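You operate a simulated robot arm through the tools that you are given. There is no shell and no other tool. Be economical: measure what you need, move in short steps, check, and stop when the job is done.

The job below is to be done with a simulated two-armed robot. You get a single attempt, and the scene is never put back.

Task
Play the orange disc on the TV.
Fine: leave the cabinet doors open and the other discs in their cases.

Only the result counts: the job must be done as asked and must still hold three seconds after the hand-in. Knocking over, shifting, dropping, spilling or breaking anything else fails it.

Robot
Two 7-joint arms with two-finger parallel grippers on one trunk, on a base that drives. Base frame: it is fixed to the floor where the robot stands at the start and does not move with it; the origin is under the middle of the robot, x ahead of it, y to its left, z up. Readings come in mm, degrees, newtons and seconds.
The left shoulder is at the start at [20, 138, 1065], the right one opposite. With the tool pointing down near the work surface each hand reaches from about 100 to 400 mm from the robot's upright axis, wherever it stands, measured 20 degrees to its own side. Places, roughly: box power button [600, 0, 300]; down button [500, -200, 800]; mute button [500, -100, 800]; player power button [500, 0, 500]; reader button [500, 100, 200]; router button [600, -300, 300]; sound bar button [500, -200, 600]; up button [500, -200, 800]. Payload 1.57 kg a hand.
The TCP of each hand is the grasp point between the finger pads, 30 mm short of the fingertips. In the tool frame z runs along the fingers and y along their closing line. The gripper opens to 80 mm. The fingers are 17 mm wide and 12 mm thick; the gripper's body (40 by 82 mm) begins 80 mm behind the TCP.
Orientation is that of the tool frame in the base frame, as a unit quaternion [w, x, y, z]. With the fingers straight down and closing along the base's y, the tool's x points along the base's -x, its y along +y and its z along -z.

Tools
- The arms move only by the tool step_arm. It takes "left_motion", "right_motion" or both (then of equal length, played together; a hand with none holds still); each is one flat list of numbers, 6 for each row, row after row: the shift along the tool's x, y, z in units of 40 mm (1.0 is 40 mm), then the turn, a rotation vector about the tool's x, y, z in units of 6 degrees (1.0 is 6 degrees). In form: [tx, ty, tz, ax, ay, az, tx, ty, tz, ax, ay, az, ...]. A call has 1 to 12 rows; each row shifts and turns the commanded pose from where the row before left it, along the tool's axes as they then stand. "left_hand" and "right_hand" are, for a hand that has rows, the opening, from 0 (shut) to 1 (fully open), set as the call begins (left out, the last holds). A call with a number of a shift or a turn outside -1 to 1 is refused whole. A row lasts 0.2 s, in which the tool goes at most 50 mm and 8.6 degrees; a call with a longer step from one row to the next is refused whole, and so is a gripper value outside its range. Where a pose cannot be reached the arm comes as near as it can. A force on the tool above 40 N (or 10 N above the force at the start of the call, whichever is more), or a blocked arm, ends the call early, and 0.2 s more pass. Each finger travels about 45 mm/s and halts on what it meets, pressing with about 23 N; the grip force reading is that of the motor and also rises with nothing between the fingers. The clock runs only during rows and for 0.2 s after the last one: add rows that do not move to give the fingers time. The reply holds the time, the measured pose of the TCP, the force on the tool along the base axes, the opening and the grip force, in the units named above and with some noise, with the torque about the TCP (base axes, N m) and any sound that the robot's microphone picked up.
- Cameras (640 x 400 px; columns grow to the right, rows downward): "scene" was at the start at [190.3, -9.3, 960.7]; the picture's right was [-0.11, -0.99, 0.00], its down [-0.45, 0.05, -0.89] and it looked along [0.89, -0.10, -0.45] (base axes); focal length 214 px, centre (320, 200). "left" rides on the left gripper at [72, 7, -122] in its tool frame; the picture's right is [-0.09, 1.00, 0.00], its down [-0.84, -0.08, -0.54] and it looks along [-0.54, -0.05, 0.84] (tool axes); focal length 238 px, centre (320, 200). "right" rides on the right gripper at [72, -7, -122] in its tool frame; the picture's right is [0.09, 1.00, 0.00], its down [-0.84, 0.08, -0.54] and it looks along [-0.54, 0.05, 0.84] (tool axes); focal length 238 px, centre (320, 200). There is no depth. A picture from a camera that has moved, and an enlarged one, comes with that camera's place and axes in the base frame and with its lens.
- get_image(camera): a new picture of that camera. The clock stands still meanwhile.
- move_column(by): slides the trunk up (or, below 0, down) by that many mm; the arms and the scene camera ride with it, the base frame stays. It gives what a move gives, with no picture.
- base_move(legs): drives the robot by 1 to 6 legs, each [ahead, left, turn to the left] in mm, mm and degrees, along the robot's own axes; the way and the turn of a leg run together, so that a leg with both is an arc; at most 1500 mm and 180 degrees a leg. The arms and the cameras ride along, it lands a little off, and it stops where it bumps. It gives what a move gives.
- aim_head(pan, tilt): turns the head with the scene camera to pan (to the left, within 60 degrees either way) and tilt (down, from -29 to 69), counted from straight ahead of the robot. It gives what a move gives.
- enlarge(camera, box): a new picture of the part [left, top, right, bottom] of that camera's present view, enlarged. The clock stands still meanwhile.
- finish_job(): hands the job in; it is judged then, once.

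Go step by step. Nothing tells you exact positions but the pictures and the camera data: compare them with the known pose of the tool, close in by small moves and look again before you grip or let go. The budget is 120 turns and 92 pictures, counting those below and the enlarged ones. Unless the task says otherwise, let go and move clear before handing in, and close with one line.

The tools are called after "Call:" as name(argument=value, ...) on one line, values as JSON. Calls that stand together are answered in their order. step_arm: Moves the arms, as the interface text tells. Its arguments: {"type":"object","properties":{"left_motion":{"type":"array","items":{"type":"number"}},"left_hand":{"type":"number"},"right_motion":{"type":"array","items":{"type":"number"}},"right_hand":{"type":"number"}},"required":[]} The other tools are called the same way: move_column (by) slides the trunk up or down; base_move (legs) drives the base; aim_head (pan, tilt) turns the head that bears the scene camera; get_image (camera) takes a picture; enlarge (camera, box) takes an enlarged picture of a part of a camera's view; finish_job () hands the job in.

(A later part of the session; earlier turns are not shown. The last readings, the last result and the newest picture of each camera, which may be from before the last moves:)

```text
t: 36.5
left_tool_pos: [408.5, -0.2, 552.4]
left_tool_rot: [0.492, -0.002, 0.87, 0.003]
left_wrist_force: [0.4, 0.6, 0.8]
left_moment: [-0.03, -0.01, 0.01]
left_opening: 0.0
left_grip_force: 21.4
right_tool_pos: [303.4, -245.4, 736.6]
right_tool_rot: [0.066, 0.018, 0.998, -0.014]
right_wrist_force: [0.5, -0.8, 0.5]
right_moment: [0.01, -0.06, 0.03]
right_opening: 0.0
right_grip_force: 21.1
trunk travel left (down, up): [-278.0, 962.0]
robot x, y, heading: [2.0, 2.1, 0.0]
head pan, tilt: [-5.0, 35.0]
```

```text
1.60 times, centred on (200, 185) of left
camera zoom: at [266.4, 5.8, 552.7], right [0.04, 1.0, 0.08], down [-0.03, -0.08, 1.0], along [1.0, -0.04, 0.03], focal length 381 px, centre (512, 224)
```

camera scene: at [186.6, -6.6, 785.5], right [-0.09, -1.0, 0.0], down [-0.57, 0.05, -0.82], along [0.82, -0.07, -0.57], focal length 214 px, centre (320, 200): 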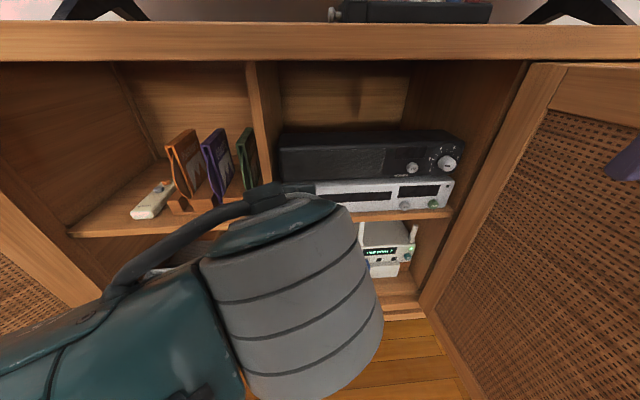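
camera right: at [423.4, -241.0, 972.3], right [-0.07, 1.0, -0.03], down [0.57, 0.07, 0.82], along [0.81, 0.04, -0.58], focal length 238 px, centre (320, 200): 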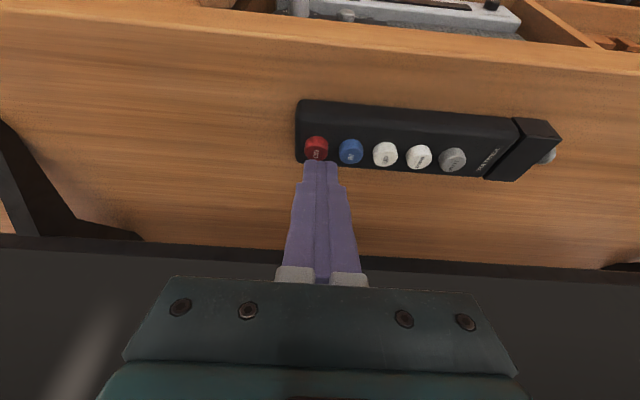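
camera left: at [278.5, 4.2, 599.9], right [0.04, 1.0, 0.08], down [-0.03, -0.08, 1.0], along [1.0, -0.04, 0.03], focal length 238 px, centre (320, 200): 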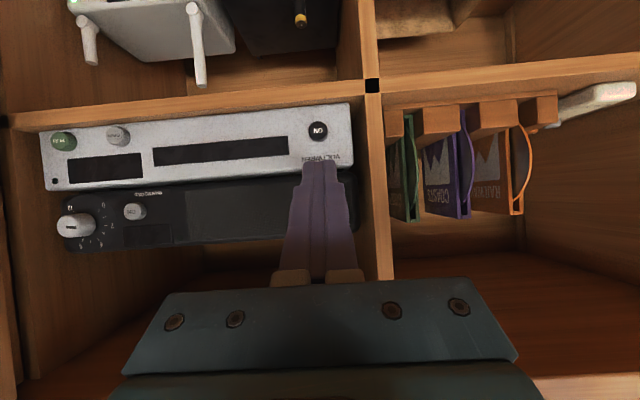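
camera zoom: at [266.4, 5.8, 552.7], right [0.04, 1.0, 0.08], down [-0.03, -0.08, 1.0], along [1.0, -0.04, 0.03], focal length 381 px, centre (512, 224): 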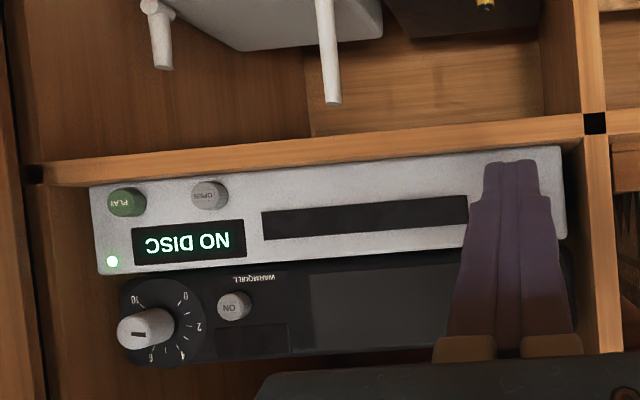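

The player is on and shows NO DISC, with OPEN at about [522, -212, 524] and PLAY at [522, -273, 524]. Before I use the right arm the same way, I'll check the left elbow's clearance.

Call:
aim_head(pan=60, tilt=15)

Call:
get_image(camera="scene")

```text
t: 37.8
left_tool_pos: [410.7, 0.6, 552.5]
left_tool_rot: [0.493, -0.003, 0.87, 0.003]
left_wrist_force: [-0.2, 0.3, 0.6]
left_moment: [0.02, 0.0, 0.02]
left_opening: 0.0
left_grip_force: 21.3
right_tool_pos: [303.9, -245.4, 736.5]
right_tool_rot: [0.066, 0.016, 0.998, -0.014]
right_wrist_force: [0.0, 0.1, -1.1]
right_moment: [0.01, -0.03, 0.03]
right_opening: 0.0
right_grip_force: 21.0
trunk travel left (down, up): [-278.0, 962.0]
robot x, y, heading: [1.3, 2.3, -0.3]
head pan, tilt: [60.0, 15.0]
```

```text
57 pictures are left
camera scene: at [145.7, 82.0, 817.5], right [0.87, -0.5, 0.0], down [-0.13, -0.22, -0.97], along [0.48, 0.84, -0.26], focal length 214 px, centre (320, 200)
```

scene: 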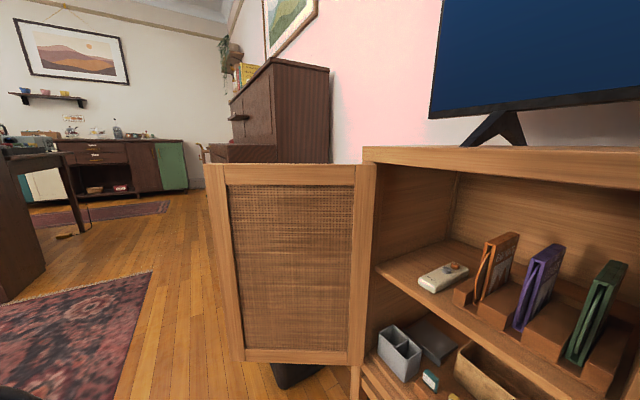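

The left elbow now hangs low and inside, so it's clear. The right hand goes inward first and then swings to the same forward pose, while the left hand moves toward the disc side.

Call:
step_arm(right_motion=[-0.194, 0.456, 0.02, 0, -0.45, 0, -0.194, 0.456, 0.02, 0, -0.45, 0, -0.194, 0.456, 0.02, 0, -0.45, 0, -0.194, 0.456, 0.02, 0, -0.45, 0, -0.194, 0.456, 0.02, 0, -0.45, 0, -0.194, 0.456, 0.02, 0, -0.45, 0, -0.194, 0.456, 0.02, 0, -0.45, 0, -0.194, 0.456, 0.02, 0, -0.45, 0], left_motion=[0, 0.35, 0, 0, 0, 0, 0, 0.35, 0, 0, 0, 0, 0, 0.35, 0, 0, 0, 0, 0, 0.35, 0, 0, 0, 0, 0, 0.35, 0, 0, 0, 0, 0, 0.35, 0, 0, 0, 0, 0, 0.35, 0, 0, 0, 0, 0, 0.35, 0, 0, 0, 0])

```text
t: 39.6
left_tool_pos: [409.4, 112.0, 551.6]
left_tool_rot: [0.493, -0.002, 0.87, 0.002]
left_wrist_force: [0.4, 0.2, 0.2]
left_moment: [-0.01, 0.02, -0.04]
left_opening: 0.2
left_grip_force: 21.3
right_tool_pos: [371.3, -101.0, 744.9]
right_tool_rot: [0.254, 0.014, 0.967, -0.016]
right_wrist_force: [0.5, -0.1, -0.7]
right_moment: [-0.05, -0.03, -0.01]
right_opening: 0.0
right_grip_force: 21.2
trunk travel left (down, up): [-278.0, 962.0]
robot x, y, heading: [-3.6, -2.5, 0.1]
head pan, tilt: [60.0, 15.0]
```

Call:
step_arm(right_motion=[0, 0, 0, 0, -1, 0, 0, 0, 0, 0, -1, 0, 0, 0, 0, 0, -1, 0, 0, 0, 0, 0, -1, 0, 0, 0, 0, 0, -1, 0, 0.63, 0, 0.65, 0, 0, 0, 0.63, 0, 0.65, 0, 0, 0, 0.63, 0, 0.65, 0, 0, 0, 0.63, 0, 0.65, 0, 0, 0])

Call:
aim_head(pan=-60, tilt=25)

Call:
get_image(camera="scene")

```text
t: 41.6
left_tool_pos: [409.3, 111.8, 551.9]
left_tool_rot: [0.493, -0.003, 0.87, 0.002]
left_wrist_force: [0.0, -0.9, 0.4]
left_moment: [0.0, -0.03, -0.04]
left_opening: 0.1
left_grip_force: 21.7
right_tool_pos: [408.6, -101.2, 612.3]
right_tool_rot: [0.493, 0.011, 0.87, -0.022]
right_wrist_force: [-0.9, 0.3, 0.8]
right_moment: [0.05, 0.0, 0.01]
right_opening: 0.0
right_grip_force: 21.1
right hand out of reach, approached as far as the arm can: row 9
trunk travel left (down, up): [-278.0, 962.0]
robot x, y, heading: [-2.8, 2.7, 0.2]
head pan, tilt: [60.0, 15.0]
```

```text
t: 43.6
left_tool_pos: [408.9, 109.8, 551.3]
left_tool_rot: [0.493, -0.003, 0.87, 0.004]
left_wrist_force: [-0.5, 0.4, 0.3]
left_moment: [-0.02, 0.02, -0.04]
left_opening: 0.0
left_grip_force: 21.2
right_tool_pos: [408.6, -100.6, 611.4]
right_tool_rot: [0.493, 0.01, 0.87, -0.021]
right_wrist_force: [-0.6, 0.0, -0.6]
right_moment: [0.03, 0.04, -0.01]
right_opening: 0.0
right_grip_force: 21.6
trunk travel left (down, up): [-278.0, 962.0]
robot x, y, heading: [-2.3, -0.8, 0.2]
head pan, tilt: [-60.0, 25.0]
```

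```text
56 pictures are left
camera scene: at [144.9, -78.6, 801.3], right [-0.87, -0.5, 0.0], down [-0.21, 0.37, -0.91], along [0.45, -0.78, -0.42], focal length 214 px, centre (320, 200)
```

scene: 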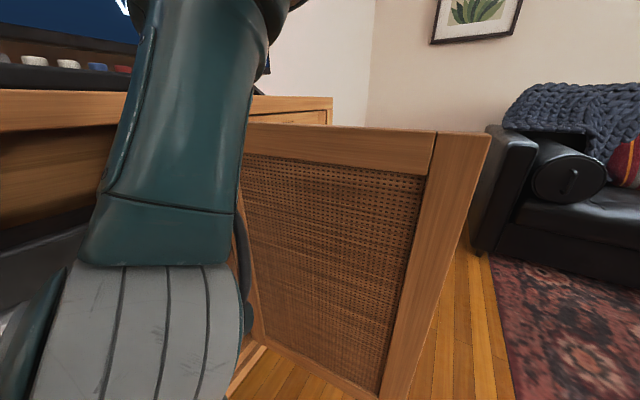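

The right arm has an elbow-up configuration that is clear of the door. I'll try continuing toward OPEN.

Call:
step_arm(right_motion=[0.156, -0.69, 0.54, 0, 0, 0, 0.156, -0.69, 0.54, 0, 0, 0, 0.156, -0.69, 0.54, 0, 0, 0, 0.156, -0.69, 0.54, 0, 0, 0])

Call:
get_image(camera="scene")

Call:
get_image(camera="right")

```text
t: 44.6
left_tool_pos: [409.8, 111.6, 551.5]
left_tool_rot: [0.492, -0.002, 0.87, 0.002]
left_wrist_force: [-0.5, -0.4, -1.3]
left_moment: [-0.02, 0.03, 0.03]
left_opening: 0.0
left_grip_force: 21.1
right_tool_pos: [496.4, -123.8, 602.0]
right_tool_rot: [0.489, 0.012, 0.872, -0.025]
right_wrist_force: [0.0, 0.7, 0.6]
right_moment: [0.02, -0.05, 0.01]
right_opening: 0.0
right_grip_force: 21.2
right hand out of reach, approached as far as the arm can: row 1, 2, 3, 4
trunk travel left (down, up): [-278.0, 962.0]
robot x, y, heading: [-2.5, 0.9, -0.0]
head pan, tilt: [-60.0, 25.0]
```

```text
55 pictures are left
camera scene: at [145.2, -78.8, 801.3], right [-0.87, -0.5, 0.0], down [-0.21, 0.37, -0.91], along [0.45, -0.79, -0.42], focal length 214 px, centre (320, 200)
```

scene: 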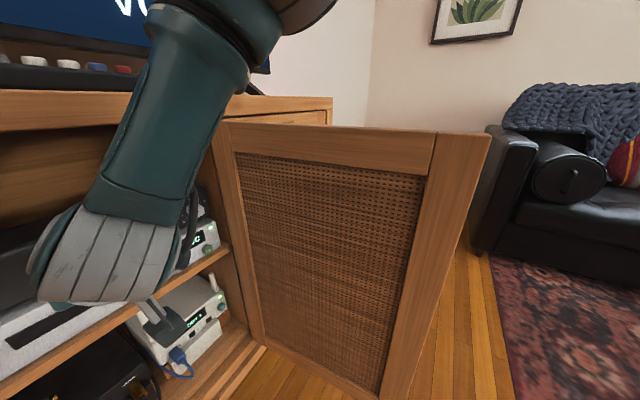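

```text
54 pictures are left
camera right: at [353.1, -121.8, 605.0], right [0.0, 0.99, -0.11], down [-0.02, 0.11, 0.99], along [1.0, 0.0, 0.02], focal length 238 px, centre (320, 200)
```

right: 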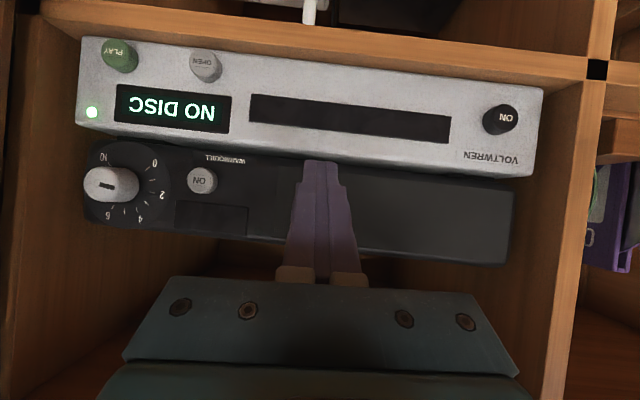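

The right arm ran into its joint limits in this configuration. I'll back it out, return to the earlier upper pose and come down further inward, which let the left arm drop its elbow.

Call:
step_arm(right_motion=[0.43, 0, -0.71, 0, 0, 0, 0.43, 0, -0.71, 0, 0, 0, 0.43, 0, -0.71, 0, 0, 0, -0.75, 0, -0.45, 0, 0, 0, -0.75, 0, -0.45, 0, 0, 0, -0.75, 0, -0.45, 0, 0, 0, -0.75, 0, -0.45, 0, 0, 0, 0, 0, 0, 0, 1, 0, 0, 0, 0, 0, 1, 0, 0, 0, 0, 0, 1, 0, 0, 0, 0, 0, 1, 0, 0, 0, 0, 0, 1, 0], left_motion=[0, 0.1, 0, 0, 0, 0, 0, 0.1, 0, 0, 0, 0, 0, 0.1, 0, 0, 0, 0, 0, 0.1, 0, 0, 0, 0, 0, 0.1, 0, 0, 0, 0, 0, 0.1, 0, 0, 0, 0, 0, 0.1, 0, 0, 0, 0, 0, 0.1, 0, 0, 0, 0, 0, 0.1, 0, 0, 0, 0, 0, 0.1, 0, 0, 0, 0, 0, 0.1, 0, 0, 0, 0, 0, 0.1, 0, 0, 0, 0])

Call:
get_image(camera="scene")

```text
t: 46.0
left_tool_pos: [410.4, 134.1, 550.7]
left_tool_rot: [0.493, -0.003, 0.87, 0.004]
left_wrist_force: [0.4, -0.1, 0.1]
left_moment: [-0.04, 0.0, 0.02]
left_opening: 0.1
left_grip_force: 21.5
right_tool_pos: [351.2, -97.9, 629.0]
right_tool_rot: [0.403, -0.001, 0.915, -0.021]
right_wrist_force: [-0.2, 0.3, -0.2]
right_moment: [0.02, 0.05, -0.01]
right_opening: 0.0
right_grip_force: 21.2
right hand out of reach, approached as far as the arm can: row 1, 2
trunk travel left (down, up): [-278.0, 962.0]
robot x, y, heading: [-2.1, -0.4, -0.1]
head pan, tilt: [-60.0, 25.0]
stopped in row 6 (right hand): the arm was blocked; the commanded pose is now the measured one
```

```text
53 pictures are left
camera scene: at [144.9, -78.8, 801.3], right [-0.87, -0.5, 0.0], down [-0.21, 0.37, -0.91], along [0.45, -0.79, -0.42], focal length 214 px, centre (320, 200)
```

scene: 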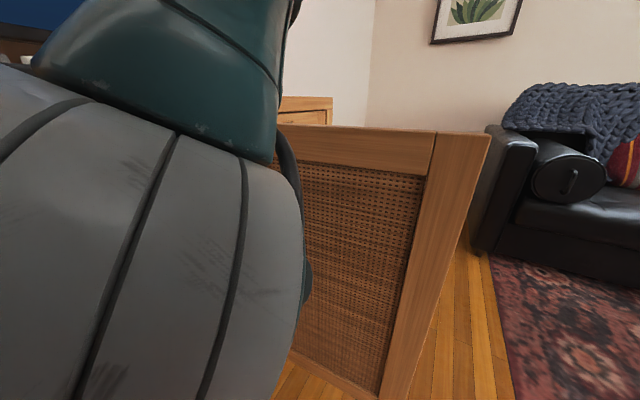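

Call:
step_arm(right_motion=[-0.9, 0, 0, 0, 0, 0, -0.9, 0, 0, 0, 0, 0, -0.9, 0, 0, 0, 0, 0, 0, 0, 0, 0, 1, 0, 0, 0, 0, 0, 1, 0, 0, 0, 0, 0, 1, 0, 0, 0, 0, 0, 1, 0])

Call:
get_image(camera="scene")

```text
t: 46.7
left_tool_pos: [410.6, 134.6, 551.3]
left_tool_rot: [0.492, -0.002, 0.871, 0.003]
left_wrist_force: [0.7, -0.2, 0.3]
left_moment: [0.0, 0.0, 0.03]
left_opening: 0.3
left_grip_force: 21.1
right_tool_pos: [366.9, -91.3, 629.4]
right_tool_rot: [0.326, -0.01, 0.945, -0.022]
right_wrist_force: [0.0, 0.3, -0.4]
right_moment: [0.0, -0.01, 0.01]
right_opening: 0.0
right_grip_force: 20.9
trunk travel left (down, up): [-278.0, 962.0]
robot x, y, heading: [-1.0, 1.5, 0.3]
head pan, tilt: [-60.0, 25.0]
stopped in row 3 (right hand): the arm was blocked; the commanded pose is now the measured one
```

```text
52 pictures are left
camera scene: at [145.0, -78.6, 801.3], right [-0.87, -0.5, 0.0], down [-0.21, 0.37, -0.91], along [0.45, -0.79, -0.42], focal length 214 px, centre (320, 200)
```

scene: 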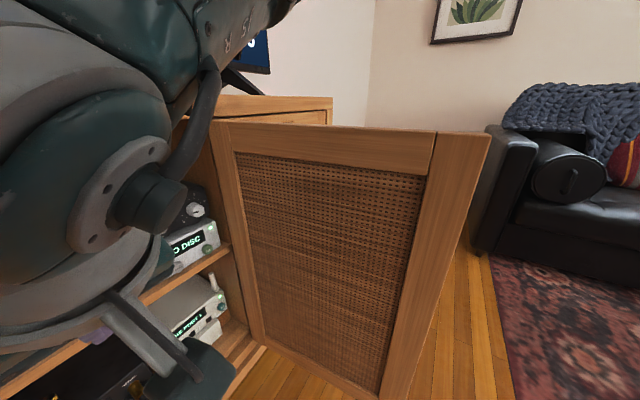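

Call:
step_arm(right_motion=[-0.385, 0, -0.49, 0, 0, 0, -0.385, 0, -0.49, 0, 0, 0, -0.385, 0, -0.49, 0, 0, 0, -0.385, 0, -0.49, 0, 0, 0])

```text
t: 47.6
left_tool_pos: [408.7, 134.7, 551.6]
left_tool_rot: [0.493, -0.002, 0.87, 0.003]
left_wrist_force: [-0.2, -0.2, -0.9]
left_moment: [-0.03, 0.0, -0.03]
left_opening: 0.0
left_grip_force: 21.3
right_tool_pos: [331.1, -84.5, 661.7]
right_tool_rot: [0.251, -0.021, 0.968, -0.02]
right_wrist_force: [0.5, 0.2, -0.1]
right_moment: [0.02, 0.0, 0.03]
right_opening: 0.1
right_grip_force: 21.5
trunk travel left (down, up): [-278.0, 962.0]
robot x, y, heading: [2.0, 3.7, 0.2]
head pan, tilt: [-60.0, 25.0]
stopped in row 4 (right hand): the arm was blocked; the commanded pose is now the measured one
```

Call:
step_arm(right_motion=[-0.35, -0.15, -0.4, 0, 0.7, 0, -0.35, -0.15, -0.4, 0, 0.7, 0, -0.35, -0.15, -0.4, 0, 0.7, 0, -0.35, -0.15, -0.4, 0, 0.7, 0])

Call:
get_image(camera="scene")

```text
t: 48.9
left_tool_pos: [408.9, 135.4, 552.0]
left_tool_rot: [0.493, -0.001, 0.87, 0.002]
left_wrist_force: [1.0, -0.2, -0.1]
left_moment: [0.01, 0.0, 0.03]
left_opening: 0.0
left_grip_force: 21.8
right_tool_pos: [341.0, -100.1, 713.4]
right_tool_rot: [0.061, -0.026, 0.998, -0.023]
right_wrist_force: [0.3, 0.0, 0.1]
right_moment: [0.01, -0.01, 0.01]
right_opening: 0.0
right_grip_force: 20.7
trunk travel left (down, up): [-278.0, 962.0]
robot x, y, heading: [-0.8, -3.9, -0.1]
head pan, tilt: [-60.0, 25.0]
stopped in row 4 (right hand): the arm was blocked; the commanded pose is now the measured one
```

```text
51 pictures are left
camera scene: at [144.6, -78.6, 801.2], right [-0.87, -0.5, 0.0], down [-0.21, 0.37, -0.91], along [0.45, -0.79, -0.42], focal length 214 px, centre (320, 200)
```

scene: 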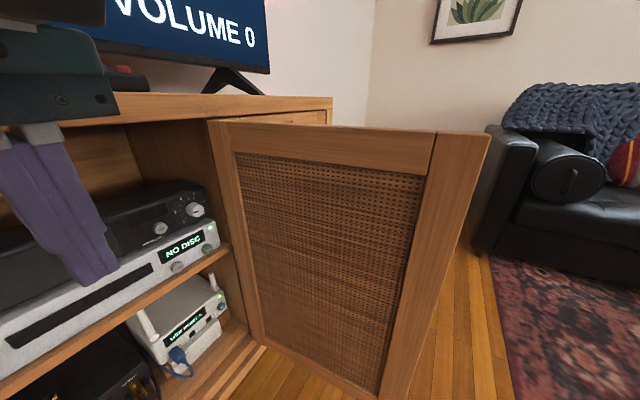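

Call:
step_arm(right_motion=[-0.3, 0.6, 0.1, 0, -1, 0, -0.3, 0.6, 0.1, 0, -1, 0, -0.3, 0.6, 0.1, 0, -1, 0, -0.3, 0.6, 0.1, 0, -1, 0, 0, 0.3, 0, 0, -1, 0, 0, 0.3, 0, 0, -1, 0, 0, 0.2, 0, 0, -1, 0, 0, 0, 0, 0, -1, 0, 0, 0, 0, 0, -1, 0])

Call:
get_image(camera="scene")

```text
t: 50.9
left_tool_pos: [409.5, 133.7, 550.8]
left_tool_rot: [0.493, -0.002, 0.87, 0.003]
left_wrist_force: [0.6, 0.1, -0.2]
left_moment: [-0.03, -0.02, -0.01]
left_opening: 0.0
left_grip_force: 21.8
right_tool_pos: [388.1, 28.4, 707.7]
right_tool_rot: [0.513, -0.028, 0.858, -0.01]
right_wrist_force: [-0.2, 0.2, -0.2]
right_moment: [0.01, -0.05, -0.04]
right_opening: 0.4
right_grip_force: 21.2
trunk travel left (down, up): [-278.0, 962.0]
robot x, y, heading: [-1.4, 1.8, 0.1]
head pan, tilt: [-60.0, 25.0]
```

```text
50 pictures are left
camera scene: at [140.4, -80.3, 798.1], right [-0.89, -0.45, 0.0], down [-0.21, 0.4, -0.89], along [0.4, -0.79, -0.45], focal length 214 px, centre (320, 200)
```

scene: 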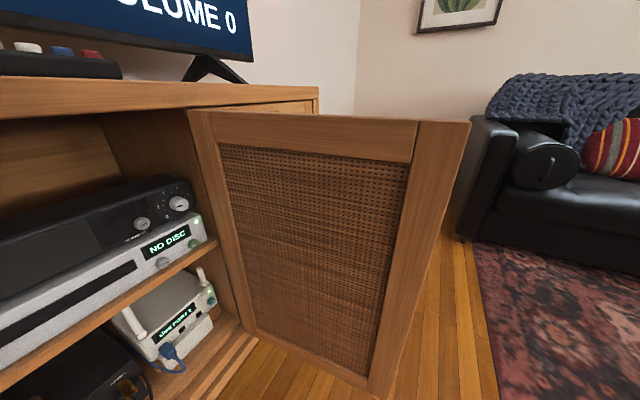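

Call:
aim_head(pan=-20, tilt=30)

Call:
get_image(camera="scene")

```text
t: 51.9
left_tool_pos: [409.2, 134.8, 550.9]
left_tool_rot: [0.492, -0.003, 0.87, 0.003]
left_wrist_force: [-0.4, 0.5, -0.5]
left_moment: [0.03, 0.0, -0.01]
left_opening: 0.0
left_grip_force: 21.3
right_tool_pos: [388.5, 28.3, 706.1]
right_tool_rot: [0.51, -0.028, 0.859, -0.012]
right_wrist_force: [0.4, 0.0, 0.5]
right_moment: [0.04, 0.01, 0.0]
right_opening: 0.0
right_grip_force: 21.7
trunk travel left (down, up): [-278.0, 962.0]
robot x, y, heading: [-0.0, -4.7, -0.4]
head pan, tilt: [-20.0, 30.0]
```

```text
49 pictures are left
camera scene: at [141.0, -79.8, 796.7], right [-0.89, -0.46, 0.0], down [-0.22, 0.41, -0.88], along [0.41, -0.78, -0.47], focal length 214 px, centre (320, 200)
```

scene: 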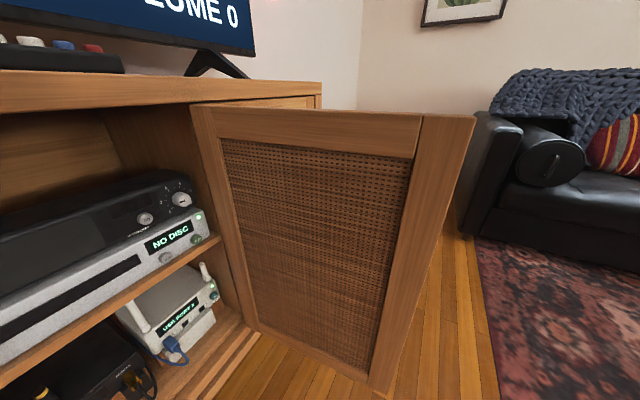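

The right wrist is pressing against the head, so I'll move it forward and down, away from the head.

Call:
step_arm(right_motion=[0.2, -0.2, 0.76, 0, 0, 0, 0.35, -0.3, 0.76, 0, 0, 0, 0.35, -0.3, 0.5, 0, 0, 0])

Call:
get_image(camera="scene")

```text
t: 52.7
left_tool_pos: [410.3, 135.5, 552.6]
left_tool_rot: [0.492, -0.002, 0.87, 0.002]
left_wrist_force: [-1.2, -0.5, 0.8]
left_moment: [-0.01, 0.0, 0.02]
left_opening: 0.1
left_grip_force: 21.7
right_tool_pos: [440.0, -4.4, 635.6]
right_tool_rot: [0.508, -0.034, 0.861, -0.01]
right_wrist_force: [-0.2, -0.5, 0.9]
right_moment: [0.0, 0.01, 0.02]
right_opening: 0.1
right_grip_force: 21.9
trunk travel left (down, up): [-278.0, 962.0]
robot x, y, heading: [-0.1, -1.5, -0.0]
head pan, tilt: [-20.0, 30.0]
```

```text
48 pictures are left
camera scene: at [183.7, -30.2, 793.3], right [-0.34, -0.94, 0.0], down [-0.47, 0.17, -0.87], along [0.81, -0.3, -0.5], focal length 214 px, centre (320, 200)
```

scene: 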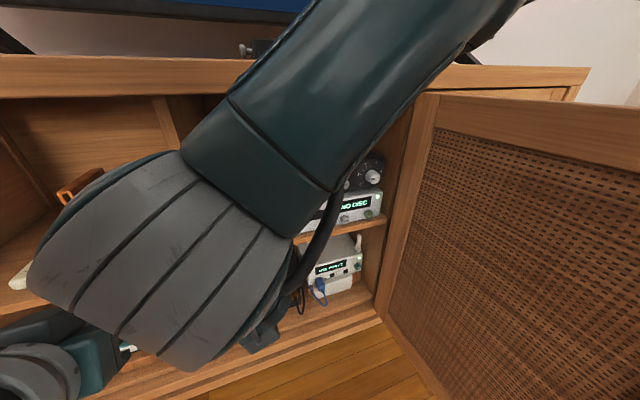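

I'll try a 45° pitch with the right arm, which suits its elbow-up configuration, moving across to OPEN's y.

Call:
step_arm(right_motion=[0, -0.9, 0, 0, 0.54, 0, 0, -0.9, 0, 0, 0.54, 0, 0, -0.9, 0, 0, 0.54, 0, 0, -0.9, 0, 0, 0.54, 0, 0, -0.9, 0, 0, 0.54, 0, 0, -0.6, 0, 0, 0, 0])

Call:
get_image(camera="scene")

```text
t: 54.1
left_tool_pos: [409.2, 132.8, 551.8]
left_tool_rot: [0.492, -0.002, 0.871, 0.002]
left_wrist_force: [-0.3, 0.5, -0.1]
left_moment: [-0.04, 0.02, 0.04]
left_opening: 0.1
left_grip_force: 20.4
right_tool_pos: [450.5, -208.1, 647.0]
right_tool_rot: [0.383, -0.032, 0.923, -0.014]
right_wrist_force: [1.2, -0.1, 0.5]
right_moment: [0.01, 0.0, -0.04]
right_opening: 0.1
right_grip_force: 21.5
trunk travel left (down, up): [-278.0, 962.0]
robot x, y, heading: [-0.8, 3.8, -0.1]
head pan, tilt: [-20.0, 30.0]
```

```text
47 pictures are left
camera scene: at [183.5, -30.3, 793.3], right [-0.34, -0.94, 0.0], down [-0.47, 0.17, -0.87], along [0.81, -0.3, -0.5], focal length 214 px, centre (320, 200)
```

scene: 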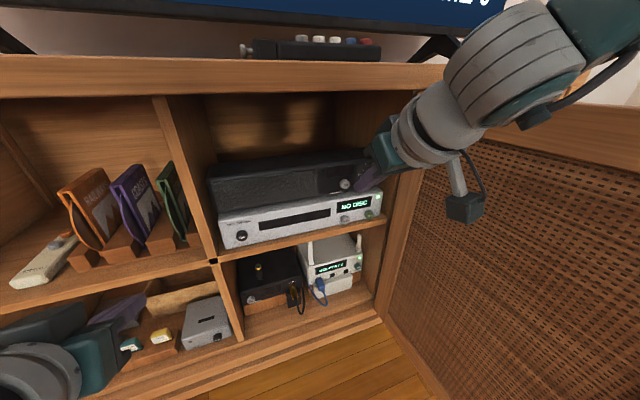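

The 45° pose works at y=-208, but the forearm is close above the door. I'll raise the trunk a little so the forearm comes down more steeply, then lower the hand.

Call:
move_column(by=70)

Call:
step_arm(right_motion=[0.4, 0, 0.45, 0, 0, 0, 0.4, 0, 0.45, 0, 0, 0, 0.4, 0, 0.45, 0, 0, 0])

Call:
get_image(camera="scene")

```text
t: 55.2
left_tool_pos: [410.3, 136.0, 621.0]
left_tool_rot: [0.492, -0.002, 0.871, 0.003]
left_wrist_force: [-0.5, 0.1, -0.1]
left_moment: [-0.01, -0.01, -0.03]
left_opening: 0.1
left_grip_force: 21.9
right_tool_pos: [449.7, -207.6, 717.7]
right_tool_rot: [0.383, -0.031, 0.923, -0.015]
right_wrist_force: [-1.0, 0.0, -0.6]
right_moment: [0.01, 0.01, 0.01]
right_opening: 0.0
right_grip_force: 21.6
trunk travel left (down, up): [-348.0, 892.0]
robot x, y, heading: [3.0, -1.5, -0.4]
head pan, tilt: [-20.0, 30.0]
```

```text
t: 56.0
left_tool_pos: [410.1, 134.3, 621.2]
left_tool_rot: [0.492, -0.002, 0.87, 0.002]
left_wrist_force: [0.8, -0.5, 1.2]
left_moment: [0.03, 0.0, 0.02]
left_opening: 0.1
left_grip_force: 21.4
right_tool_pos: [454.9, -208.7, 645.1]
right_tool_rot: [0.382, -0.031, 0.923, -0.014]
right_wrist_force: [-0.4, 0.7, -0.3]
right_moment: [-0.02, 0.0, -0.04]
right_opening: 0.0
right_grip_force: 21.3
trunk travel left (down, up): [-348.0, 892.0]
robot x, y, heading: [2.3, 1.0, -0.1]
head pan, tilt: [-20.0, 30.0]
```

```text
46 pictures are left
camera scene: at [183.4, -29.6, 863.2], right [-0.34, -0.94, 0.0], down [-0.47, 0.17, -0.87], along [0.81, -0.3, -0.5], focal length 214 px, centre (320, 200)
```

scene: 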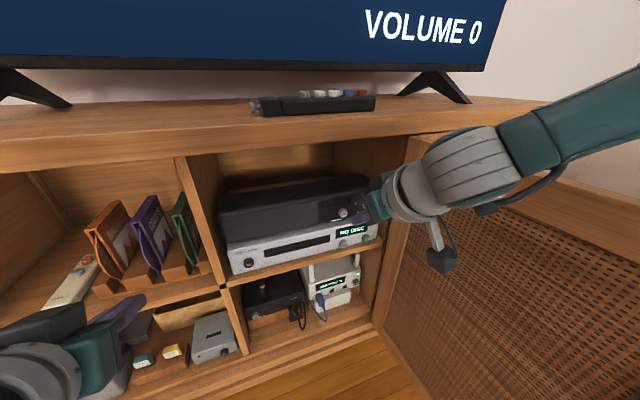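

The forearm would come down on the door before reaching OPEN, so I'll use the left arm for all player work and shift the base right as needed. First I'll park the right hand high, above table level.

Call:
step_arm(right_motion=[-0.65, 0, -0.71, 0, 0, 0, -0.65, 0, -0.71, 0, 0, 0, -0.65, 0, -0.71, 0, 0, 0, -0.65, 0, -0.71, 0, 0, 0, -0.65, 0, -0.71, 0, 0, 0, -0.6, 0, -0.45, 0, -1, 0, -0.6, 0, -0.45, 0, -1, 0, -0.6, 0, -0.45, 0, -1, 0, -0.6, 0, -0.45, 0, -1, 0, -0.6, 0, -0.45, 0, -1, 0])

Call:
aim_head(pan=-35, tilt=15)

Call:
get_image(camera="scene")

```text
t: 58.4
left_tool_pos: [410.8, 134.5, 622.7]
left_tool_rot: [0.492, -0.001, 0.87, 0.002]
left_wrist_force: [-0.5, -0.3, 0.2]
left_moment: [0.03, -0.03, -0.03]
left_opening: 0.0
left_grip_force: 21.6
right_tool_pos: [435.5, -197.0, 937.1]
right_tool_rot: [0.562, -0.047, 0.825, -0.022]
right_wrist_force: [0.5, -0.3, -0.4]
right_moment: [0.0, 0.0, -0.01]
right_opening: 0.0
right_grip_force: 21.2
trunk travel left (down, up): [-348.0, 892.0]
robot x, y, heading: [2.2, -0.7, -0.0]
head pan, tilt: [-20.0, 30.0]
stopped in row 10 (right hand): the arm was blocked; the commanded pose is now the measured one
```

```text
t: 59.2
left_tool_pos: [409.5, 134.6, 621.1]
left_tool_rot: [0.493, -0.002, 0.87, 0.003]
left_wrist_force: [0.4, -1.2, 0.9]
left_moment: [0.0, 0.02, 0.01]
left_opening: 0.0
left_grip_force: 21.2
right_tool_pos: [434.8, -196.2, 937.4]
right_tool_rot: [0.563, -0.046, 0.825, -0.022]
right_wrist_force: [0.2, -0.1, -0.3]
right_moment: [0.0, 0.03, -0.01]
right_opening: 0.0
right_grip_force: 20.6
trunk travel left (down, up): [-348.0, 892.0]
robot x, y, heading: [-0.4, 1.4, 0.5]
head pan, tilt: [-35.0, 15.0]
```

```text
45 pictures are left
camera scene: at [175.4, -52.4, 887.4], right [-0.57, -0.82, 0.0], down [-0.21, 0.15, -0.97], along [0.79, -0.55, -0.26], focal length 214 px, centre (320, 200)
```

scene: 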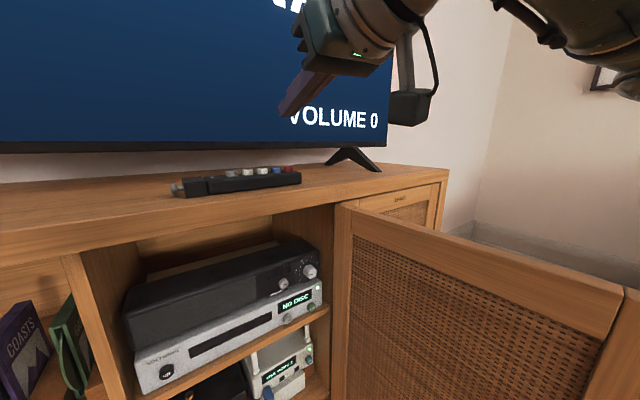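

The right hand is parked high at [435, -196, 937]. I'll drive the base 150 mm right and lower the trunk again for the left arm.

Call:
base_move(legs=[[0, -150, 0]])

Call:
move_column(by=-70)

Call:
get_image(camera="scene")

```text
t: 60.5
left_tool_pos: [410.0, -14.1, 621.3]
left_tool_rot: [0.492, -0.001, 0.871, 0.002]
left_wrist_force: [-0.1, 0.1, 0.0]
left_moment: [0.02, 0.0, 0.03]
left_opening: 0.1
left_grip_force: 21.9
right_tool_pos: [434.5, -345.7, 937.5]
right_tool_rot: [0.563, -0.046, 0.825, -0.022]
right_wrist_force: [0.4, 0.0, 0.3]
right_moment: [-0.01, -0.02, 0.03]
right_opening: 0.0
right_grip_force: 21.5
trunk travel left (down, up): [-348.0, 892.0]
robot x, y, heading: [-2.2, -147.4, 0.0]
head pan, tilt: [-35.0, 15.0]
```

```text
t: 61.6
left_tool_pos: [410.5, -14.2, 551.5]
left_tool_rot: [0.492, -0.002, 0.87, 0.002]
left_wrist_force: [0.1, -0.3, 0.3]
left_moment: [0.04, 0.05, 0.01]
left_opening: 0.1
left_grip_force: 21.6
right_tool_pos: [435.6, -345.7, 868.7]
right_tool_rot: [0.562, -0.046, 0.825, -0.022]
right_wrist_force: [-0.3, -0.5, 0.8]
right_moment: [-0.02, 0.0, -0.02]
right_opening: 0.0
right_grip_force: 21.3
trunk travel left (down, up): [-278.0, 962.0]
robot x, y, heading: [-1.8, -151.3, 0.1]
head pan, tilt: [-35.0, 15.0]
```

```text
44 pictures are left
camera scene: at [175.1, -201.2, 817.5], right [-0.58, -0.82, 0.0], down [-0.21, 0.15, -0.97], along [0.79, -0.56, -0.26], focal length 214 px, centre (320, 200)
```

scene: 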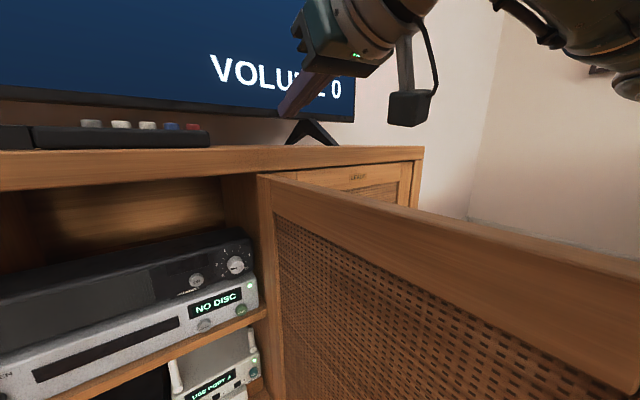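

Call:
step_arm(left_motion=[0, -0.99, 0, 0, 0, 0, 0, -0.99, 0, 0, 0, 0, 0, -0.99, 0, 0, 0, 0, 0, -0.99, 0, 0, 0, 0, 0, -0.99, 0, 0, 0, 0, -0.25, 0, 0.6, 0, 0, 0, -0.25, 0, 0.6, 0, 0, 0])

Call:
enlarge(camera="left", box=[220, 70, 420, 195])

```text
t: 62.5
left_tool_pos: [410.6, -97.4, 527.3]
left_tool_rot: [0.492, 0.038, 0.868, 0.064]
left_wrist_force: [0.3, 0.6, -0.1]
left_moment: [0.0, 0.01, -0.01]
left_opening: 0.0
left_grip_force: 21.7
right_tool_pos: [434.4, -345.6, 868.3]
right_tool_rot: [0.561, -0.046, 0.826, -0.024]
right_wrist_force: [-0.6, -0.5, -0.4]
right_moment: [-0.02, 0.0, 0.05]
right_opening: 0.0
right_grip_force: 20.6
trunk travel left (down, up): [-278.0, 962.0]
robot x, y, heading: [0.5, -149.7, -0.0]
head pan, tilt: [-35.0, 15.0]
stopped in row 4 (left hand): the arm was blocked; the commanded pose is now the measured one
```

```text
3.20 times, centred on (320, 132) of left
camera zoom: at [268.7, -91.2, 529.2], right [0.05, 0.97, 0.23], down [-0.04, -0.22, 0.97], along [1.0, -0.06, 0.02], focal length 763 px, centre (320, 416)
```

zoom: 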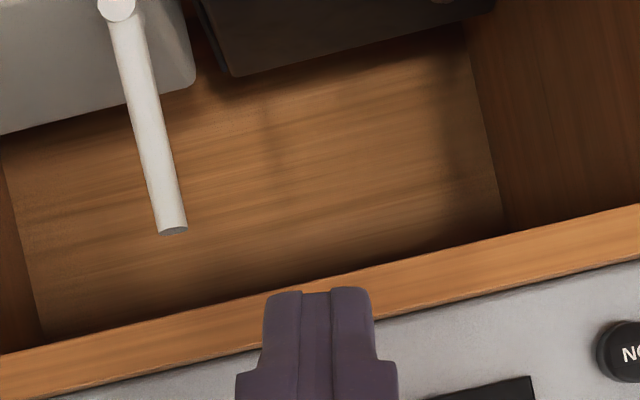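

The arm was blocked as it moved inward close to the body. I'll correct the roll, move forward and up first, and then inward.

Call:
step_arm(left_motion=[-0.6, 0.2, 0.5, 0.35, 0, -0.62, -0.6, 0, 0.5, 0.35, 0, -0.62, -0.2, -0.6, 0.2, 0, 0, 0, 0, -0.7, 0, 0, 0, 0, 0, -0.7, 0, 0, 0, 0, 0, -0.7, 0, 0, 0, 0])

Call:
get_image(camera="left")

```text
t: 64.1
left_tool_pos: [488.6, -159.9, 535.6]
left_tool_rot: [0.491, -0.001, 0.87, 0.034]
left_wrist_force: [0.2, 0.5, -0.4]
left_moment: [-0.01, 0.0, 0.01]
left_opening: 0.1
left_grip_force: 21.8
right_tool_pos: [434.3, -344.6, 867.3]
right_tool_rot: [0.562, -0.045, 0.825, -0.023]
right_wrist_force: [0.7, 0.1, -0.1]
right_moment: [0.0, -0.03, 0.0]
right_opening: 0.0
right_grip_force: 21.1
trunk travel left (down, up): [-278.0, 962.0]
robot x, y, heading: [-0.5, -148.2, 0.1]
head pan, tilt: [-35.0, 15.0]
stopped in row 6 (left hand): the arm was blocked; the commanded pose is now the measured one
```

```text
42 pictures are left
camera left: at [345.6, -159.1, 537.7], right [0.01, 0.99, 0.14], down [-0.03, -0.14, 0.99], along [1.0, -0.01, 0.03], focal length 238 px, centre (320, 200)
```

left: 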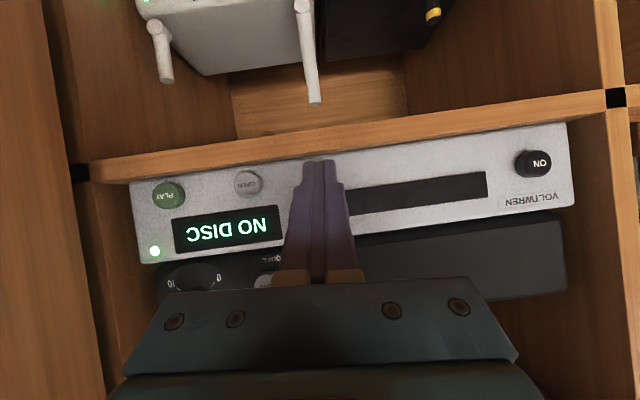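

The left arm's inward limit is near the robot's centreline, so I'll turn the base a few degrees right to bring the fingertip in front of OPEN.

Call:
step_arm(left_motion=[0.26, 0, -0.43, 0, 0, 0])

Call:
base_move(legs=[[0, 0, -6]])

Call:
get_image(camera="left")

```text
t: 64.5
left_tool_pos: [464.8, -163.2, 536.8]
left_tool_rot: [0.491, -0.001, 0.87, 0.033]
left_wrist_force: [0.0, -0.2, -0.1]
left_moment: [-0.03, -0.02, 0.01]
left_opening: 0.0
left_grip_force: 21.1
right_tool_pos: [434.8, -345.8, 866.5]
right_tool_rot: [0.562, -0.046, 0.826, -0.022]
right_wrist_force: [-0.9, 0.2, -0.1]
right_moment: [0.02, 0.0, 0.04]
right_opening: 0.0
right_grip_force: 21.2
trunk travel left (down, up): [-278.0, 962.0]
robot x, y, heading: [-0.2, -147.3, -0.1]
head pan, tilt: [-35.0, 15.0]
```

```text
t: 65.5
left_tool_pos: [462.6, -212.5, 536.0]
left_tool_rot: [0.492, 0.046, 0.869, 0.007]
left_wrist_force: [-0.6, 0.3, 0.0]
left_moment: [0.01, 0.02, 0.01]
left_opening: 0.0
left_grip_force: 21.3
right_tool_pos: [413.0, -389.7, 868.2]
right_tool_rot: [0.56, -0.002, 0.827, -0.053]
right_wrist_force: [0.2, 0.1, -0.5]
right_moment: [-0.02, 0.01, -0.02]
right_opening: 0.2
right_grip_force: 21.5
trunk travel left (down, up): [-278.0, 962.0]
robot x, y, heading: [1.5, -147.7, -6.0]
head pan, tilt: [-35.0, 15.0]
```

```text
41 pictures are left
camera left: at [320.5, -196.3, 536.9], right [0.12, 0.98, 0.14], down [-0.04, -0.13, 0.99], along [0.99, -0.12, 0.02], focal length 238 px, centre (320, 200)
```

left: 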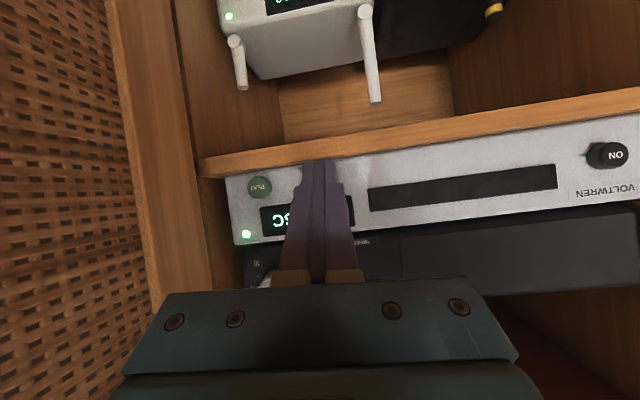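

The tip is in line with OPEN, so I'll move forward and press.

Call:
step_arm(left_motion=[-0.42, 0.07, 0.5, 0, 0, 0, -0.051, 0.007, 0.0855, 0, 0, 0, -0.051, 0.007, 0.0855, 0, 0, 0])

```text
t: 66.3
left_tool_pos: [492.6, -201.3, 534.1]
left_tool_rot: [0.489, 0.045, 0.871, 0.017]
left_wrist_force: [-9.7, -1.4, -0.2]
left_moment: [0.11, 0.07, -0.04]
left_opening: 0.1
left_grip_force: 20.7
right_tool_pos: [409.7, -389.9, 865.5]
right_tool_rot: [0.558, -0.003, 0.828, -0.052]
right_wrist_force: [0.1, -0.2, -0.2]
right_moment: [0.02, 0.02, -0.03]
right_opening: 0.0
right_grip_force: 21.1
trunk travel left (down, up): [-278.0, 962.0]
robot x, y, heading: [-3.2, -149.6, -6.0]
head pan, tilt: [-35.0, 15.0]
heard: click
```

Call:
step_arm(left_motion=[0.5, -0.08, -0.84, 0, 0, 0, 0.5, -0.08, -0.84, 0, 0, 0])

Call:
get_image(camera="left")

```text
t: 66.9
left_tool_pos: [425.4, -190.6, 535.0]
left_tool_rot: [0.498, 0.047, 0.865, 0.031]
left_wrist_force: [-0.9, 0.5, 0.6]
left_moment: [0.0, -0.05, 0.0]
left_opening: 0.0
left_grip_force: 21.2
right_tool_pos: [409.3, -390.1, 865.8]
right_tool_rot: [0.559, -0.003, 0.827, -0.052]
right_wrist_force: [0.8, 0.4, -0.7]
right_moment: [0.0, -0.01, 0.01]
right_opening: 0.0
right_grip_force: 20.9
trunk travel left (down, up): [-278.0, 962.0]
robot x, y, heading: [1.8, -148.5, -6.1]
head pan, tilt: [-35.0, 15.0]
```

```text
40 pictures are left
camera left: at [283.7, -177.0, 535.6], right [0.1, 0.98, 0.18], down [-0.05, -0.17, 0.98], along [0.99, -0.11, 0.04], focal length 238 px, centre (320, 200)
```

left: 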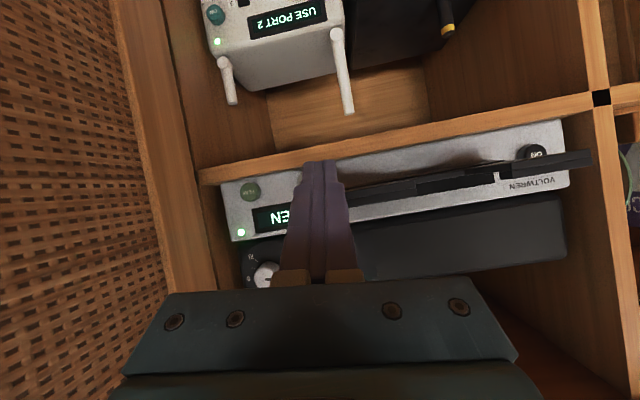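

The tray is open. I'll raise the hand clear above it, straighten the base and look from the head.

Call:
step_arm(left_motion=[-0.64, 0.04, -0.39, 0, 0, 0, -0.64, 0.04, -0.39, 0, 0, 0, -0.64, 0.04, -0.39, 0, 0, 0])

Call:
base_move(legs=[[0, 0, 6], [0, 80, 0]])

Call:
aim_head(pan=-10, tilt=38)

Call:
get_image(camera="scene")

```text
t: 67.4
left_tool_pos: [425.7, -187.7, 563.0]
left_tool_rot: [0.495, 0.067, 0.865, 0.045]
left_wrist_force: [-5.1, -27.4, -5.9]
left_moment: [-0.6, 0.19, -0.52]
left_opening: 0.0
left_grip_force: 21.6
right_tool_pos: [410.5, -398.3, 868.7]
right_tool_rot: [0.56, -0.003, 0.827, -0.056]
right_wrist_force: [0.1, -0.5, 0.3]
right_moment: [0.01, 0.01, -0.03]
right_opening: 0.0
right_grip_force: 21.1
trunk travel left (down, up): [-278.0, 962.0]
robot x, y, heading: [0.7, -148.3, -6.3]
head pan, tilt: [-35.0, 15.0]
stopped in row 2 (left hand): the force on the tool passed its limit at 47 N (the readings are from after the stop); the commanded pose is now the measured one
```

```text
t: 68.2
left_tool_pos: [424.8, -188.5, 561.4]
left_tool_rot: [0.497, 0.069, 0.864, 0.039]
left_wrist_force: [-4.2, -22.0, -3.4]
left_moment: [-0.41, 0.09, -0.38]
left_opening: 0.0
left_grip_force: 21.4
right_tool_pos: [412.4, -392.2, 867.6]
right_tool_rot: [0.56, -0.007, 0.827, -0.052]
right_wrist_force: [0.2, 0.7, 0.7]
right_moment: [0.05, -0.04, -0.06]
right_opening: 0.0
right_grip_force: 21.5
trunk travel left (down, up): [-278.0, 962.0]
robot x, y, heading: [-0.1, -148.9, -5.7]
head pan, tilt: [-35.0, 15.0]
stopped in leg 1: the force on the tool passed its limit at 48 N (the readings are from after the stop); the commanded pose is now the measured one
```

```text
t: 69.0
left_tool_pos: [424.2, -188.7, 562.3]
left_tool_rot: [0.497, 0.067, 0.864, 0.041]
left_wrist_force: [-4.2, -25.9, -2.9]
left_moment: [-0.47, 0.15, -0.42]
left_opening: 0.5
left_grip_force: 21.4
right_tool_pos: [412.8, -394.6, 867.0]
right_tool_rot: [0.559, -0.008, 0.827, -0.053]
right_wrist_force: [-0.7, 0.1, -0.4]
right_moment: [0.0, 0.04, -0.01]
right_opening: 0.3
right_grip_force: 21.0
trunk travel left (down, up): [-278.0, 962.0]
robot x, y, heading: [-2.1, -151.8, -5.6]
head pan, tilt: [-10.0, 38.0]
```

```text
39 pictures are left
camera scene: at [179.8, -188.9, 781.0], right [-0.27, -0.96, 0.01], down [-0.59, 0.16, -0.79], along [0.76, -0.22, -0.61], focal length 214 px, centre (320, 200)
```

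scene: 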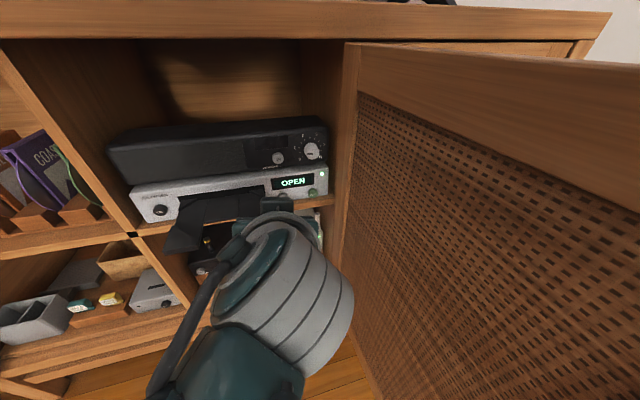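

The fingers are pressing on the tray's side. I'll ease the base right to release it.

Call:
base_move(legs=[[0, -25, 0]])

```text
t: 69.9
left_tool_pos: [424.8, -199.4, 561.2]
left_tool_rot: [0.496, 0.066, 0.864, 0.048]
left_wrist_force: [-0.3, -0.9, 0.8]
left_moment: [-0.03, 0.0, 0.01]
left_opening: 0.0
left_grip_force: 21.2
right_tool_pos: [412.5, -410.3, 866.8]
right_tool_rot: [0.56, -0.007, 0.827, -0.049]
right_wrist_force: [0.0, 0.4, -0.1]
right_moment: [0.01, -0.01, -0.04]
right_opening: 0.0
right_grip_force: 21.4
trunk travel left (down, up): [-278.0, 962.0]
robot x, y, heading: [-1.3, -175.5, -5.5]
head pan, tilt: [-10.0, 38.0]
```

Call:
move_column(by=90)

Call:
enlarge(camera="left", box=[160, 40, 640, 340])

```text
t: 71.1
left_tool_pos: [424.9, -199.4, 651.7]
left_tool_rot: [0.497, 0.066, 0.864, 0.048]
left_wrist_force: [0.6, -0.5, 0.1]
left_moment: [-0.01, 0.01, -0.04]
left_opening: 0.0
left_grip_force: 21.3
right_tool_pos: [411.8, -411.0, 957.3]
right_tool_rot: [0.56, -0.006, 0.827, -0.05]
right_wrist_force: [-0.6, -0.7, -0.4]
right_moment: [0.01, 0.01, 0.0]
right_opening: 0.1
right_grip_force: 21.2
trunk travel left (down, up): [-368.0, 872.0]
robot x, y, heading: [-3.5, -173.1, -5.6]
head pan, tilt: [-10.0, 38.0]
```

```text
1.33 times, centred on (400, 190) of left
camera zoom: at [283.7, -183.7, 653.0], right [0.11, 0.97, 0.23], down [-0.06, -0.22, 0.97], along [0.99, -0.12, 0.03], focal length 318 px, centre (213, 213)
```

zoom: 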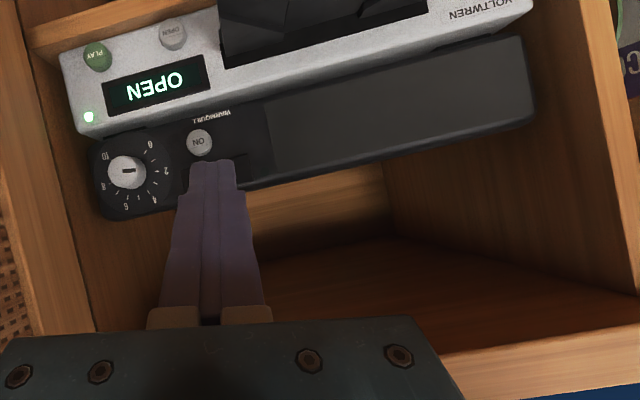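

The player display shows OPEN. I'll straighten the base and drive left toward the disc side.

Call:
base_move(legs=[[0, 0, 5.6], [0, 155, 0]])

Call:
get_image(camera="scene")

```text
t: 73.0
left_tool_pos: [426.5, -4.1, 652.6]
left_tool_rot: [0.493, 0.026, 0.867, 0.071]
left_wrist_force: [-0.3, 0.6, -0.4]
left_moment: [-0.02, -0.05, 0.0]
left_opening: 0.0
left_grip_force: 22.1
right_tool_pos: [433.6, -215.1, 956.1]
right_tool_rot: [0.563, -0.046, 0.825, -0.022]
right_wrist_force: [0.9, 0.2, 0.8]
right_moment: [-0.02, -0.04, -0.02]
right_opening: 0.2
right_grip_force: 21.0
trunk travel left (down, up): [-368.0, 872.0]
robot x, y, heading: [-8.1, -17.0, -0.0]
head pan, tilt: [-10.0, 38.0]
```

```text
37 pictures are left
camera scene: at [181.3, -33.0, 870.9], right [-0.17, -0.98, 0.0], down [-0.61, 0.11, -0.79], along [0.78, -0.14, -0.62], focal length 214 px, centre (320, 200)
```

scene: 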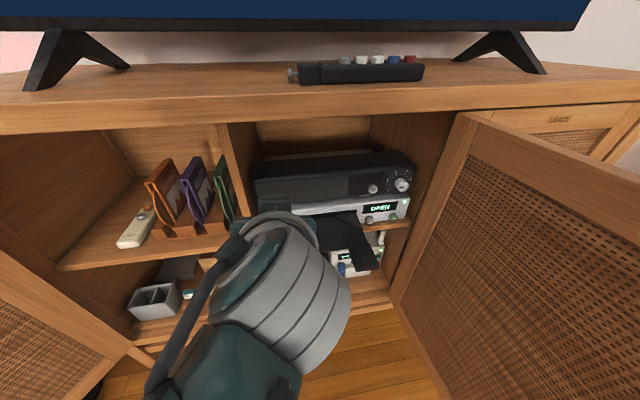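

The orange case's front is near [573, 235, 521–645], with the disc rim bulging out to about x=545 at z≈583. I'll bring the left hand across at this height, square it, and pitch it toward horizontal.

Call:
step_arm(left_motion=[0, 1, 0, 0.235, 0, -0.275, 0, 1, 0, 0.235, 0, -0.275, 0, 1, 0, 0.235, 0, -0.275, 0, 1, 0, 0.235, 0, -0.275, 0, 1, 0, 0, 0, 0, 0, 1, 0, 0, -1, 0, 0, 0, 0, 0, -1, 0, 0, 0, 0, 0, -1, 0], left_hand=0.4)

Call:
move_column(by=-90)

Call:
get_image(camera="left")

Call:
enlarge(camera="scene", box=[80, 120, 400, 320])

```text
t: 74.8
left_tool_pos: [423.0, 236.2, 667.6]
left_tool_rot: [0.625, 0.0, 0.781, 0.0]
left_wrist_force: [0.5, -0.1, 0.6]
left_moment: [0.03, 0.0, -0.02]
left_opening: 31.9
left_grip_force: 0.0
right_tool_pos: [433.7, -216.1, 957.3]
right_tool_rot: [0.562, -0.046, 0.826, -0.022]
right_wrist_force: [-0.4, -0.1, -0.5]
right_moment: [0.02, -0.02, -0.05]
right_opening: 0.0
right_grip_force: 20.8
trunk travel left (down, up): [-368.0, 872.0]
robot x, y, heading: [-6.6, -17.8, -0.0]
head pan, tilt: [-10.0, 38.0]
```

```text
t: 76.1
left_tool_pos: [423.5, 234.7, 577.5]
left_tool_rot: [0.625, -0.001, 0.78, 0.001]
left_wrist_force: [0.2, -0.1, 0.1]
left_moment: [-0.06, -0.04, 0.02]
left_opening: 32.4
left_grip_force: 0.0
right_tool_pos: [432.9, -216.3, 866.5]
right_tool_rot: [0.562, -0.046, 0.826, -0.023]
right_wrist_force: [-0.5, 0.7, 0.0]
right_moment: [-0.02, 0.02, -0.01]
right_opening: 0.1
right_grip_force: 21.1
trunk travel left (down, up): [-278.0, 962.0]
robot x, y, heading: [-1.9, -17.2, -0.3]
head pan, tilt: [-10.0, 38.0]
```

```text
36 pictures are left
camera left: at [287.8, 241.3, 534.3], right [0.02, 1.0, 0.09], down [-0.35, -0.08, 0.94], along [0.94, -0.05, 0.34], focal length 238 px, centre (320, 200)
```

left: 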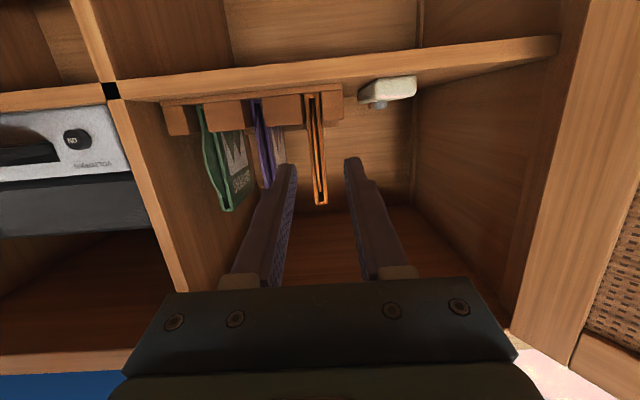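

```text
2.00 times, centred on (240, 220) of scene
camera zoom: at [181.3, -33.3, 780.9], right [-0.17, -0.98, 0.0], down [-0.61, 0.11, -0.79], along [0.78, -0.14, -0.62], focal length 429 px, centre (480, 160)
```

zoom: 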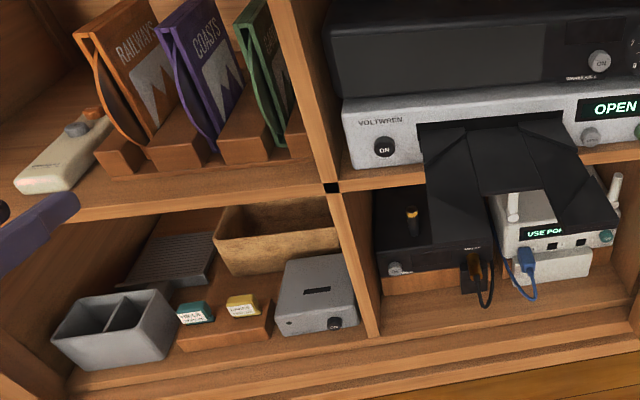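

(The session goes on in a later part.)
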